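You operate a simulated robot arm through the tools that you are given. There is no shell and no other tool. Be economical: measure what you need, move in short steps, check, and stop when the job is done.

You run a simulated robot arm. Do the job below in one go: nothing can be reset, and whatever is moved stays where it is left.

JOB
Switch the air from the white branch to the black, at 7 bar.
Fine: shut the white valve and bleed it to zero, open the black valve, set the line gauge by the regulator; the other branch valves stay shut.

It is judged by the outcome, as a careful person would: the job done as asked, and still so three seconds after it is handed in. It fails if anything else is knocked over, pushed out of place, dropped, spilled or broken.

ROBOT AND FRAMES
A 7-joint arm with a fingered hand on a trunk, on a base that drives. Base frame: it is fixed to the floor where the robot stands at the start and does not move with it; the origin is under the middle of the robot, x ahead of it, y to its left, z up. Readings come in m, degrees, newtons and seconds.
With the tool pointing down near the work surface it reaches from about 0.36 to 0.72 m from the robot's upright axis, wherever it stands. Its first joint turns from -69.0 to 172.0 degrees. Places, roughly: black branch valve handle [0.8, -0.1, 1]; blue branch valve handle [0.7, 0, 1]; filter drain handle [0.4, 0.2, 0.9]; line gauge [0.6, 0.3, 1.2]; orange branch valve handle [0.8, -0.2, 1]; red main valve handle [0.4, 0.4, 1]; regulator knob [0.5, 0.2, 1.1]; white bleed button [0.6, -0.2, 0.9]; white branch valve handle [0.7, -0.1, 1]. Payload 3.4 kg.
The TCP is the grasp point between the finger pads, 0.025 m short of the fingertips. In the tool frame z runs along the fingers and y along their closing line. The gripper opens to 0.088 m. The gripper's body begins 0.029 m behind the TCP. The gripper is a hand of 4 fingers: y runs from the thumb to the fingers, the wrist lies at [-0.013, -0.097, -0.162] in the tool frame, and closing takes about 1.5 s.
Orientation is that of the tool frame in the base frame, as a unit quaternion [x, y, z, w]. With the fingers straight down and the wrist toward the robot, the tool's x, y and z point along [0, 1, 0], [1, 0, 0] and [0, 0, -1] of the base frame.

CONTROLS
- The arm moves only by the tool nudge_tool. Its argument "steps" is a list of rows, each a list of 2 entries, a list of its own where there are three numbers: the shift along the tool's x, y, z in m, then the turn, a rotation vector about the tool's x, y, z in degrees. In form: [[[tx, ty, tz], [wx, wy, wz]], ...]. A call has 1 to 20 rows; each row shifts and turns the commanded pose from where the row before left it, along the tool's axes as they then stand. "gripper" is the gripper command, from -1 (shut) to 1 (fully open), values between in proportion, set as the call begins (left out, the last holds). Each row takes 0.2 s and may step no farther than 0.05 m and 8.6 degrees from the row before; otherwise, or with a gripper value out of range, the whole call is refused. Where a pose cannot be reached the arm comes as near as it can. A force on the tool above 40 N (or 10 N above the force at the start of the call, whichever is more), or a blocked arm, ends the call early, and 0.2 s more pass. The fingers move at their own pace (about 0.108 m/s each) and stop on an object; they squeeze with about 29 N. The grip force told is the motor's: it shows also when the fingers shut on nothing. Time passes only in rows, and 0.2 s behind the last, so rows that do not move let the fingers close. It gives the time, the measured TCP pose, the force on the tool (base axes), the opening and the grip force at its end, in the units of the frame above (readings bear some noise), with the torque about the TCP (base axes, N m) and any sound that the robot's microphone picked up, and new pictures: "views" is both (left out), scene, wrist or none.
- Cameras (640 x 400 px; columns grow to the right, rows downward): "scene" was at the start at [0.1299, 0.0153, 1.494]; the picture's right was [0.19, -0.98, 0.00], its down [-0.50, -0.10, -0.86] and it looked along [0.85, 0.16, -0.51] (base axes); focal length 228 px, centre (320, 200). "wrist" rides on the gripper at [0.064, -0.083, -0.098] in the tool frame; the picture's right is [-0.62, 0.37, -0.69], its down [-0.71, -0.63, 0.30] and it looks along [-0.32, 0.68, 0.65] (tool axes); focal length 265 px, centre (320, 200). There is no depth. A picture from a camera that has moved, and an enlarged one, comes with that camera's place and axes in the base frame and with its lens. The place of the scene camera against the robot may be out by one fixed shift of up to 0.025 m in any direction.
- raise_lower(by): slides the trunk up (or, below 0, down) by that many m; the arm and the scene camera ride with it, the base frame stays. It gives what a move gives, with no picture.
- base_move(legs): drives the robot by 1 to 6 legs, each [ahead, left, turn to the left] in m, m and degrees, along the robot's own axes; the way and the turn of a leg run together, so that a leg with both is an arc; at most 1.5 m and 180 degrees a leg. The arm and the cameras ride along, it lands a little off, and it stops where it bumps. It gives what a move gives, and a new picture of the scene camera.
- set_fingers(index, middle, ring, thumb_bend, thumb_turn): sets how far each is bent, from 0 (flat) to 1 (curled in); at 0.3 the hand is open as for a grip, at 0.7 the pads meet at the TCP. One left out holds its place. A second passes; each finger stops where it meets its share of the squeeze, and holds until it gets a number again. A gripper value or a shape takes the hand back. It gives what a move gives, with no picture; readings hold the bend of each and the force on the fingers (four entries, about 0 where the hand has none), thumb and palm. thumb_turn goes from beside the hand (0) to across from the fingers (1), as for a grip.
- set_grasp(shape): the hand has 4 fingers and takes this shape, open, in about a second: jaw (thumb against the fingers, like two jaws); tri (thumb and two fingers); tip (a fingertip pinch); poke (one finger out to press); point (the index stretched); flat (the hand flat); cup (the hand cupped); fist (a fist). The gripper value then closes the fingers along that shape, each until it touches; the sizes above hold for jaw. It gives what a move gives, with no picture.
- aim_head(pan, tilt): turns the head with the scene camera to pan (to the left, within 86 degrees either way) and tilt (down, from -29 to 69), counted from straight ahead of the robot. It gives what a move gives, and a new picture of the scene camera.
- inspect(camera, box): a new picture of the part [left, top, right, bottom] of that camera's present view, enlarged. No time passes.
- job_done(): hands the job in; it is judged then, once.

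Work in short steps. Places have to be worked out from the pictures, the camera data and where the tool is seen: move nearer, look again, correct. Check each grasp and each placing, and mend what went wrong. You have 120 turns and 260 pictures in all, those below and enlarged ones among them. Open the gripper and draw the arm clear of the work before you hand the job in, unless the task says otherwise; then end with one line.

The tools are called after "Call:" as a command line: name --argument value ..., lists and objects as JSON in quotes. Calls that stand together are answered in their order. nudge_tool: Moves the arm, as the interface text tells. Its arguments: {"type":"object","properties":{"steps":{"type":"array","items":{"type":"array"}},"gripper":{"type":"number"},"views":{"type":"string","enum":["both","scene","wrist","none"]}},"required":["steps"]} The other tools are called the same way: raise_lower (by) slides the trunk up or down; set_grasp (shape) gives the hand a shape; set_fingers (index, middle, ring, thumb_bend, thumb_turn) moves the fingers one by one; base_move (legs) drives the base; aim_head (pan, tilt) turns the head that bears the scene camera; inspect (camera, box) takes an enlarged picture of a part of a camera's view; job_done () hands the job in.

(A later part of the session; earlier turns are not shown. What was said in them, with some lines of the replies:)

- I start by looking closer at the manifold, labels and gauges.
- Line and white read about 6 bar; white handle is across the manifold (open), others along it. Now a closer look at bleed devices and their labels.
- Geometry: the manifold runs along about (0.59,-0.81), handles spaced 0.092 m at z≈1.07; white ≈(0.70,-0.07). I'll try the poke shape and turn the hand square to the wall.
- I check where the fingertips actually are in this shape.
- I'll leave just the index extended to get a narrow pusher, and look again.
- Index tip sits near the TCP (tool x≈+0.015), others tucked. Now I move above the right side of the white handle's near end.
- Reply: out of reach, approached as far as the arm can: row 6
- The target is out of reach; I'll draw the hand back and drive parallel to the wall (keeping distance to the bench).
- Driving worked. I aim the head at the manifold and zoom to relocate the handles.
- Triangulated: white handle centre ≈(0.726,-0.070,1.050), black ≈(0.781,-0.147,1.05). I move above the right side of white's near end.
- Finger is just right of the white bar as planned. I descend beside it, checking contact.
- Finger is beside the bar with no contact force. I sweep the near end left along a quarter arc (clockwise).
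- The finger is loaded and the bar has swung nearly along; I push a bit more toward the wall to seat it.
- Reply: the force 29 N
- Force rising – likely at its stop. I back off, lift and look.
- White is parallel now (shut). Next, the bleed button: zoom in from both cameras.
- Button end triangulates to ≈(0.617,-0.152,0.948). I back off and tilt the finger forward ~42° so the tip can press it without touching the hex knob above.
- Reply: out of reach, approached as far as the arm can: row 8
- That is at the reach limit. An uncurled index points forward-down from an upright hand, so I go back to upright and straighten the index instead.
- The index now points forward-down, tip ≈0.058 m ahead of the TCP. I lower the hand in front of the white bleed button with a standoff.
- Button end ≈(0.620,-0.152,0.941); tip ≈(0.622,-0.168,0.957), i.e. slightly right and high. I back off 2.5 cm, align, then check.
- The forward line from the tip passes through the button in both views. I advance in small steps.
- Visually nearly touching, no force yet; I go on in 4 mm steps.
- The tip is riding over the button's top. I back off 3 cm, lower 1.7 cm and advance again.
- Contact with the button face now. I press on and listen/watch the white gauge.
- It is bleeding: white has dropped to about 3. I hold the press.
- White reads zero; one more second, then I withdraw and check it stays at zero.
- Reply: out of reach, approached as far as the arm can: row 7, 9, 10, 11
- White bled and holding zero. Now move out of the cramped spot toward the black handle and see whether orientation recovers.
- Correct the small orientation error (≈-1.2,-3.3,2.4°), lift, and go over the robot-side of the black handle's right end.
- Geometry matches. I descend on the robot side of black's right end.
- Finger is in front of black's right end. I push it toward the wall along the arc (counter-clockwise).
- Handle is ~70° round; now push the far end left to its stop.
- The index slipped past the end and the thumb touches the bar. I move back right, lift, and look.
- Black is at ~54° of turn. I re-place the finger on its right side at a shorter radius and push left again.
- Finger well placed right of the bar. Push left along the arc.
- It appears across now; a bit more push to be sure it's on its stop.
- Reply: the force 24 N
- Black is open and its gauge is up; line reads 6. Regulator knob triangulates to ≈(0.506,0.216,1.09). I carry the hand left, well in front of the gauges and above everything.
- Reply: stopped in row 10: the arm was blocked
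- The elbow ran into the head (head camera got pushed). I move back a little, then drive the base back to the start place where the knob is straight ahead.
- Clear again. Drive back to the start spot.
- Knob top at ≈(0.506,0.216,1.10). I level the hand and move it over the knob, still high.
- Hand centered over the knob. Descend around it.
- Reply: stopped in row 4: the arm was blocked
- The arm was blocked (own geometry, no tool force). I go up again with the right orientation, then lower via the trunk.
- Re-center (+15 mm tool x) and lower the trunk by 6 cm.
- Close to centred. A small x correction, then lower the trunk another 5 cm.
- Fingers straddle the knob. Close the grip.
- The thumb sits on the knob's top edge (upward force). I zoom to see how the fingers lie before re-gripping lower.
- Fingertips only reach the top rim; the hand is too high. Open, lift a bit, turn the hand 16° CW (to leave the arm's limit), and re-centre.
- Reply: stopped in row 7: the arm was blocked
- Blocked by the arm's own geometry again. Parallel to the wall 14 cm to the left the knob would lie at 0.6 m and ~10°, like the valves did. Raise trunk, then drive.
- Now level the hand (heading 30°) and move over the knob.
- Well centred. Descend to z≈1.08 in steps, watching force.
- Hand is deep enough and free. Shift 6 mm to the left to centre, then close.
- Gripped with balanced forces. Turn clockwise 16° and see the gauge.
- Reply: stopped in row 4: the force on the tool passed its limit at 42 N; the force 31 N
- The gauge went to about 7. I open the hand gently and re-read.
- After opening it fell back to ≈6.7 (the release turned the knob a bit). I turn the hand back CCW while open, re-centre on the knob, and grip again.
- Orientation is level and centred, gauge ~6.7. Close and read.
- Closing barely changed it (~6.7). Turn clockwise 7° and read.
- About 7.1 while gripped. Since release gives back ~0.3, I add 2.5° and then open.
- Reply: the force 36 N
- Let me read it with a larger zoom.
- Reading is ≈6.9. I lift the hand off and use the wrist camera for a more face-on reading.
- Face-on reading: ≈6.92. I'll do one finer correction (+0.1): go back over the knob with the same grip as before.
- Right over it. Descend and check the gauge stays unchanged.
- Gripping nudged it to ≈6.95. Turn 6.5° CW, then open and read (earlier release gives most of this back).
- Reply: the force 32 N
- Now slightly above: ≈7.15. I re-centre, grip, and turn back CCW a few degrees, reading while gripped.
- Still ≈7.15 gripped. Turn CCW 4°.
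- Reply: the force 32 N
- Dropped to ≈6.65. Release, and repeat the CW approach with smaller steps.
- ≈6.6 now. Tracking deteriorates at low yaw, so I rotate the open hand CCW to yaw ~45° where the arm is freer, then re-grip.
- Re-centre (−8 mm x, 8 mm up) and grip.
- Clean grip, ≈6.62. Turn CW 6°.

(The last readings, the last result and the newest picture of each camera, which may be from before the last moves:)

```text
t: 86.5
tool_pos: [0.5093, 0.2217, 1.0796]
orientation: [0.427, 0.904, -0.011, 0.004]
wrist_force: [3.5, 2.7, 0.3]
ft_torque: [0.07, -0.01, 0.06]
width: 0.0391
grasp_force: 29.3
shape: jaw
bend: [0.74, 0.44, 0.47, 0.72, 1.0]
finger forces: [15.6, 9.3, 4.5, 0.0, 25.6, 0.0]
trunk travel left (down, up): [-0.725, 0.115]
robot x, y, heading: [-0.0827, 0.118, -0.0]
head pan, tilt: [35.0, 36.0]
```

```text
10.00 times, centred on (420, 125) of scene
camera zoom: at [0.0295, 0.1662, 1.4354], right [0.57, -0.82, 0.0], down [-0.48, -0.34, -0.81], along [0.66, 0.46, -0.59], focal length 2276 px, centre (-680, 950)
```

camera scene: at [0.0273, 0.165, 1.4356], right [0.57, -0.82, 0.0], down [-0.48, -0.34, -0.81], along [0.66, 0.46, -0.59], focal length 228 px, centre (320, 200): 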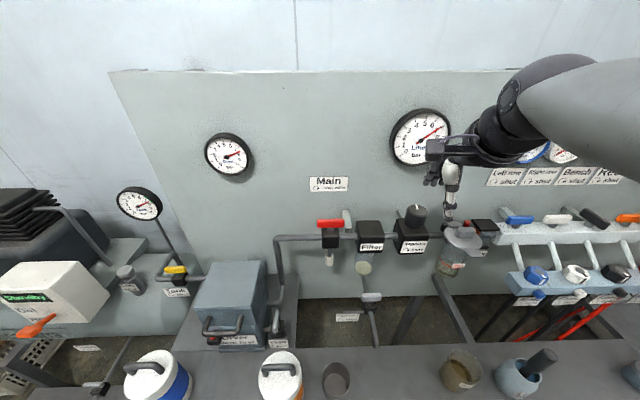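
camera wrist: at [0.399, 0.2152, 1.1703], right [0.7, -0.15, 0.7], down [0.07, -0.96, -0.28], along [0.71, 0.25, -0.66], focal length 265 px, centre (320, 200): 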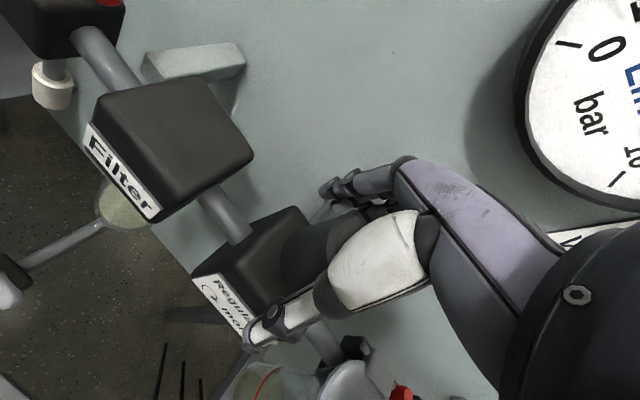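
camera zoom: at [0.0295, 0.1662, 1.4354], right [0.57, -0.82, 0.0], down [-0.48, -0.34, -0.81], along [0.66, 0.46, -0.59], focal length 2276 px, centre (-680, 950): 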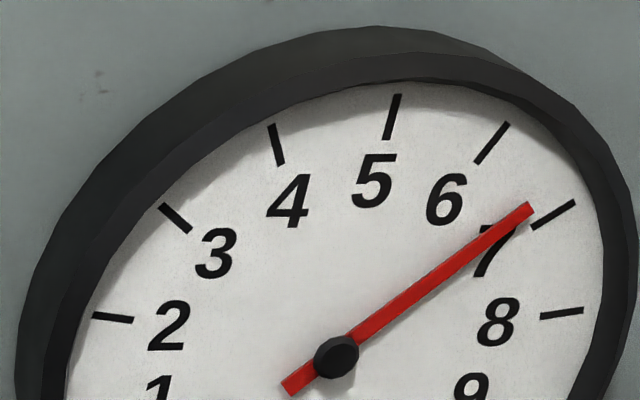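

≈6.8, forces low. Turn another 6.5°.

Call:
nudge_tool --steps '[[[0, 0, 0], [0, 0, 3.3]], [[0, 0, 0], [0, 0, 3.2]], [[0, 0, 0], [0, 0, 0]]]' --views "none"

Call:
inspect --camera "scene" --box '[388, 105, 452, 145]'

```text
t: 87.3
tool_pos: [0.5081, 0.223, 1.0796]
orientation: [0.478, 0.878, -0.01, 0.004]
wrist_force: [4.8, 3.3, -0.1]
ft_torque: [0.07, -0.08, 0.02]
width: 0.0392
grasp_force: 28.8
shape: jaw
bend: [0.74, 0.44, 0.47, 0.73, 1.0]
finger forces: [16.6, 10.0, 4.7, 0.0, 25.4, 0.0]
trunk travel left (down, up): [-0.725, 0.115]
robot x, y, heading: [-0.0855, 0.1188, -0.3]
head pan, tilt: [35.0, 36.0]
```

```text
10.00 times, centred on (420, 125) of scene
camera zoom: at [0.0301, 0.1664, 1.4353], right [0.57, -0.82, 0.0], down [-0.48, -0.34, -0.81], along [0.66, 0.46, -0.59], focal length 2276 px, centre (-680, 950)
```

zoom: 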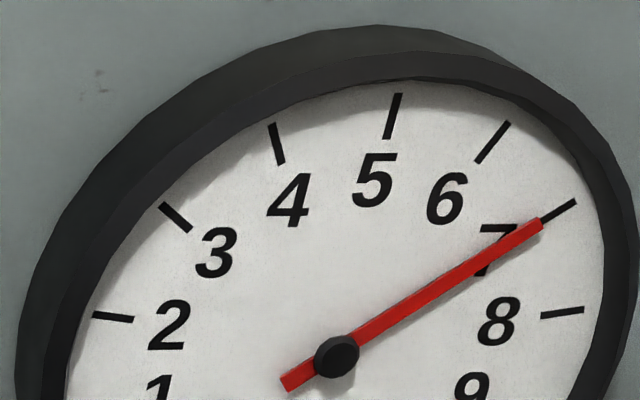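

That's ≈7.0. Open the hand and re-read.

Call:
nudge_tool --steps '[[[0, 0, 0], [0, 0, 0]], [[0, 0, 0], [0, 0, 0]], [[0, 0, 0], [0, 0, 0]], [[0, 0, 0], [0, 0, 0]], [[0, 0, 0], [0, 0, 0]]]' --gripper 1 --views "none"

Call:
inspect --camera "scene" --box '[388, 105, 452, 145]'

```text
t: 88.5
tool_pos: [0.5083, 0.2222, 1.0804]
orientation: [0.477, 0.879, -0.009, 0.004]
wrist_force: [0.7, -0.3, 0.2]
ft_torque: [0.01, 0.01, -0.02]
width: 0.0874
grasp_force: 0.0
shape: jaw
bend: [0.3, 0.3, 0.3, 0.3, 0.98]
finger forces: [0.1, 0.0, 0.0, 0.1, 0.0, 0.0]
trunk travel left (down, up): [-0.725, 0.115]
robot x, y, heading: [-0.0854, 0.1206, -0.1]
head pan, tilt: [35.0, 36.0]
```

```text
10.00 times, centred on (420, 125) of scene
camera zoom: at [0.0285, 0.1654, 1.4355], right [0.57, -0.82, 0.0], down [-0.48, -0.34, -0.81], along [0.66, 0.46, -0.59], focal length 2276 px, centre (-680, 950)
```

zoom: 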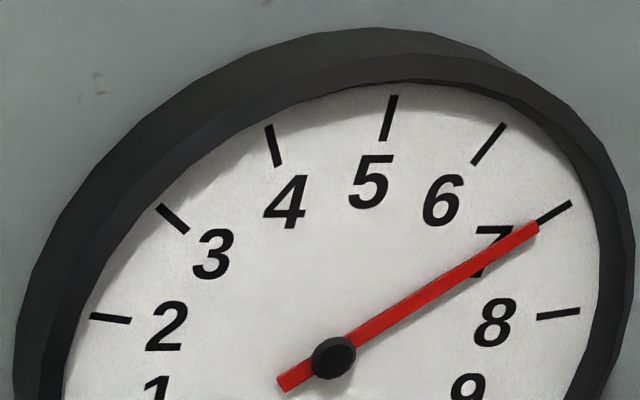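

Holds at ≈7.0. Lift straight off and check face-on with the wrist camera.

Call:
nudge_tool --steps '[[[0, 0, -0.03], [0, 0, 0]], [[0, 0, -0.04], [0, 0, 0]], [[0, 0, -0.04], [0, 0, 0]], [[0, -0.03, -0.02], [0, 0, 0]], [[0, -0.04, 0], [0, 0, 0]], [[0, -0.03, 0], [0, 0, 0]]]'

Call:
inspect --camera "wrist" --box '[380, 70, 480, 133]'

Call:
inspect --camera "scene" --box '[490, 110, 640, 204]'

Call:
inspect --camera "scene" --box '[380, 200, 640, 362]'

```text
t: 89.9
tool_pos: [0.4236, 0.1716, 1.2107]
orientation: [0.477, 0.879, -0.01, 0.006]
wrist_force: [0.4, 0.1, 0.1]
ft_torque: [-0.01, 0.0, -0.02]
width: 0.0876
grasp_force: 0.0
shape: jaw
bend: [0.3, 0.3, 0.3, 0.3, 0.98]
finger forces: [0.0, 0.0, 0.1, 0.0, 0.0, 0.0]
trunk travel left (down, up): [-0.725, 0.115]
robot x, y, heading: [-0.084, 0.1158, -0.1]
head pan, tilt: [35.0, 36.0]
camera scene: at [0.0273, 0.1648, 1.4356], right [0.57, -0.82, 0.0], down [-0.48, -0.34, -0.81], along [0.66, 0.46, -0.59], focal length 228 px, centre (320, 200)
camera wrist: at [0.3187, 0.182, 1.3094], right [0.65, -0.3, 0.7], down [-0.14, -0.95, -0.28], along [0.75, 0.09, -0.66], focal length 265 px, centre (320, 200)
```

scene: 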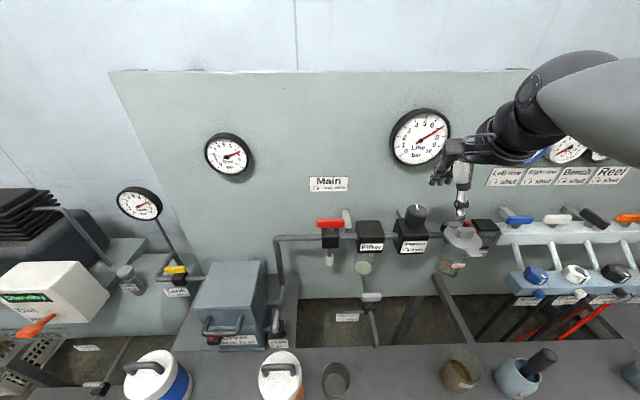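
wrist: 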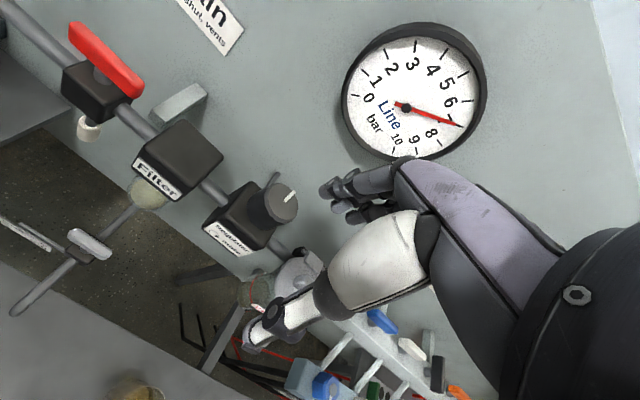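

```text
6.35 times, centred on (430, 102) of wrist
camera zoom: at [0.3187, 0.182, 1.3094], right [0.65, -0.3, 0.7], down [-0.14, -0.95, -0.28], along [0.75, 0.09, -0.66], focal length 1685 px, centre (-378, 825)
```

zoom: 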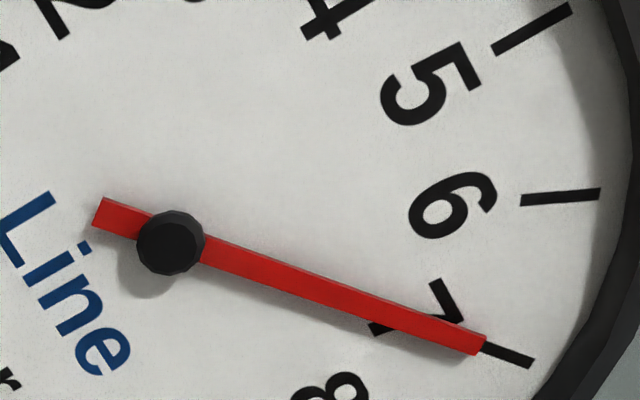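

```text
4.26 times, centred on (565, 157) of scene
camera zoom: at [0.0273, 0.1648, 1.4356], right [0.57, -0.82, 0.0], down [-0.48, -0.34, -0.81], along [0.66, 0.46, -0.59], focal length 969 px, centre (-723, 383)
```

zoom: 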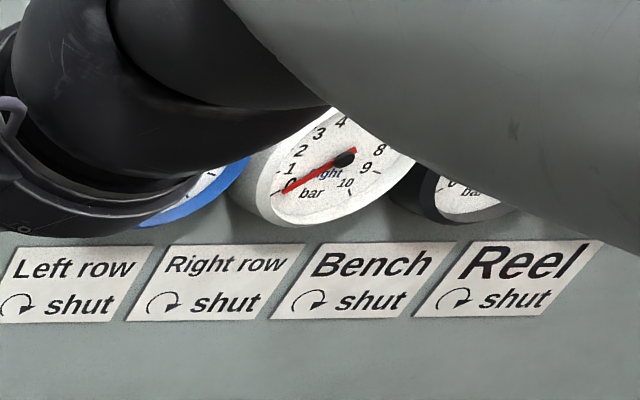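

```text
2.46 times, centred on (510, 281) of scene
camera zoom: at [0.0273, 0.1648, 1.4356], right [0.57, -0.82, 0.0], down [-0.48, -0.34, -0.81], along [0.66, 0.46, -0.59], focal length 560 px, centre (-148, 1)
```

zoom: 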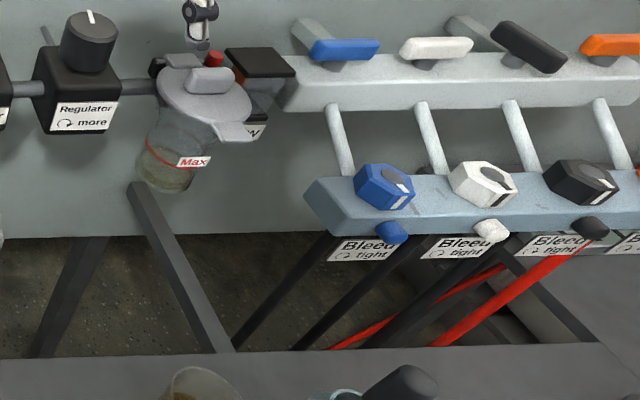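

Gauge reads 7. Lift the arm clear and look over the whole panel for a final check.

Call:
nudge_tool --steps '[[[0, -0.02, -0.04], [0, 0, 0]], [[0, -0.02, -0.04], [0, 0, 0]], [[0, -0.02, -0.04], [0, 0, 0]]]' --views "none"

Call:
aim_head --pan 10 --tilt 30

Call:
inspect --camera "wrist" --box '[0, 0, 640, 400]'

```text
t: 90.7
tool_pos: [0.3735, 0.1412, 1.3333]
orientation: [0.478, 0.878, -0.009, 0.005]
wrist_force: [0.6, -0.1, 0.4]
ft_torque: [-0.04, -0.03, 0.0]
width: 0.0879
grasp_force: 0.0
shape: jaw
bend: [0.3, 0.3, 0.3, 0.3, 0.98]
finger forces: [0.0, 0.0, 0.0, 0.0, 0.0, 0.0]
trunk travel left (down, up): [-0.725, 0.115]
robot x, y, heading: [-0.0814, 0.1125, -0.2]
head pan, tilt: [35.0, 36.0]
```

```text
t: 91.6
tool_pos: [0.374, 0.1415, 1.3318]
orientation: [0.478, 0.878, -0.011, 0.004]
wrist_force: [0.1, -0.8, -0.6]
ft_torque: [-0.01, 0.0, 0.0]
width: 0.0876
grasp_force: 0.0
shape: jaw
bend: [0.3, 0.3, 0.3, 0.3, 0.98]
finger forces: [0.1, 0.0, 0.1, 0.0, 0.0, 0.0]
trunk travel left (down, up): [-0.725, 0.115]
robot x, y, heading: [-0.0838, 0.1158, -0.2]
head pan, tilt: [10.0, 30.0]
camera scene: at [0.0458, 0.131, 1.4448], right [0.17, -0.99, 0.0], down [-0.49, -0.09, -0.87], along [0.85, 0.15, -0.5], focal length 228 px, centre (320, 200)
```

scene: 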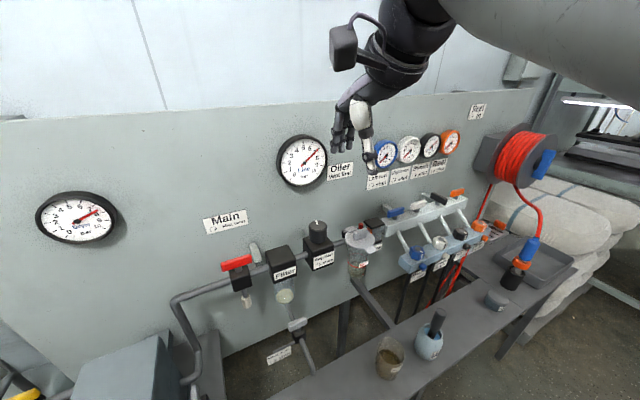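

```text
1.00 times, centred on (320, 200) of wrist (not enlarged: the box is as wide or as high as the picture)
camera zoom: at [0.2708, 0.1522, 1.4309], right [0.65, -0.3, 0.7], down [-0.14, -0.95, -0.28], along [0.75, 0.09, -0.66], focal length 265 px, centre (320, 200)
```

zoom: 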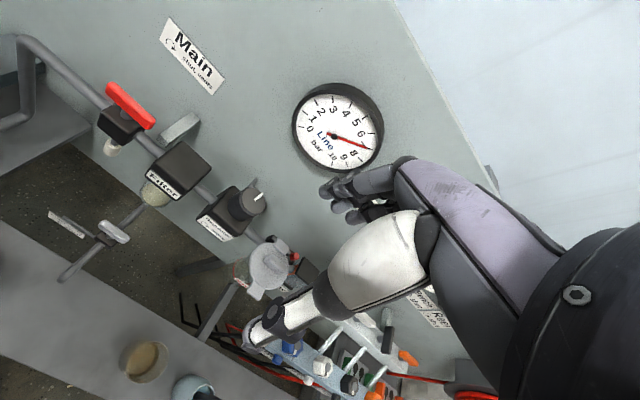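

Call:
inspect --camera "scene" --box '[360, 120, 470, 189]'

Call:
inspect --camera "scene" --box '[270, 130, 334, 170]'

Call:
inspect --camera "wrist" --box '[285, 80, 389, 145]'

Call:
inspect --camera "scene" --box '[360, 170, 520, 270]'

```text
5.80 times, centred on (415, 154) of scene
camera zoom: at [0.0458, 0.131, 1.4448], right [0.17, -0.99, 0.0], down [-0.49, -0.09, -0.87], along [0.85, 0.15, -0.5], focal length 1320 px, centre (-231, 464)
```

zoom: 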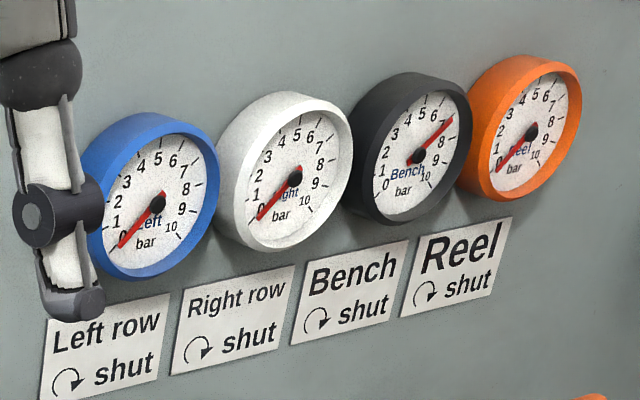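

```text
10.00 times, centred on (302, 150) of scene
camera zoom: at [0.0458, 0.131, 1.4448], right [0.17, -0.99, 0.0], down [-0.49, -0.09, -0.87], along [0.85, 0.15, -0.5], focal length 2276 px, centre (500, 700)
```

zoom: 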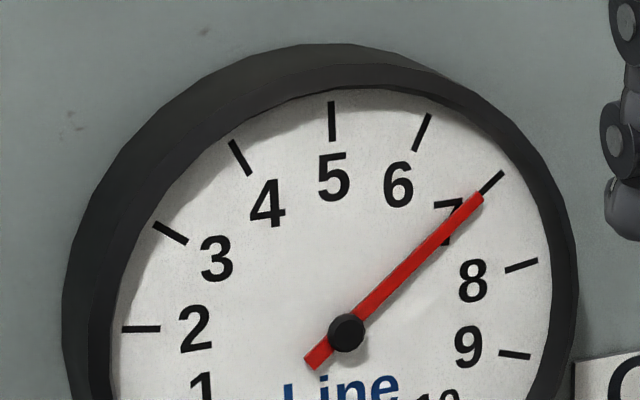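

```text
6.15 times, centred on (337, 112) of wrist
camera zoom: at [0.2708, 0.1522, 1.4309], right [0.65, -0.3, 0.7], down [-0.14, -0.95, -0.28], along [0.75, 0.09, -0.66], focal length 1633 px, centre (215, 738)
```

zoom: 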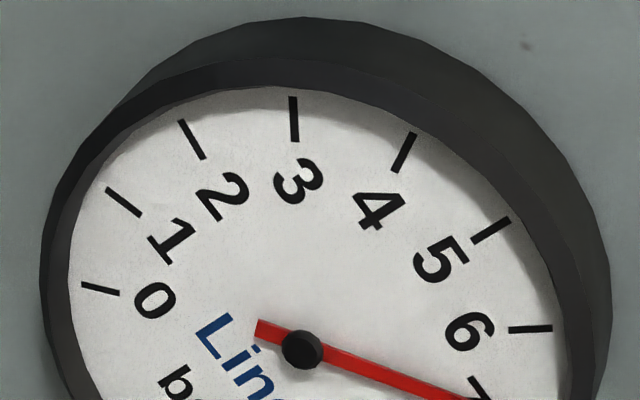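

```text
4.00 times, centred on (440, 220) of scene
camera zoom: at [0.0458, 0.131, 1.4448], right [0.17, -0.99, 0.0], down [-0.49, -0.09, -0.87], along [0.85, 0.15, -0.5], focal length 910 px, centre (-160, 120)
```

zoom: 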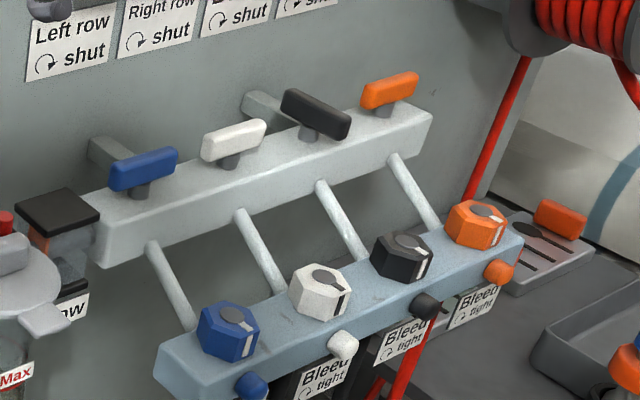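

White is shut and at zero, black is open at about 7, the other valves are shut, the line needle sits on 7, and the arm is clear with the gripper open. Handing in.

Call:
job_done

```text
The job is handed in.
```

The air is now on the black branch with the line gauge at 7 bar; the white valve is shut and bled to zero, and the blue and orange valves stayed shut.
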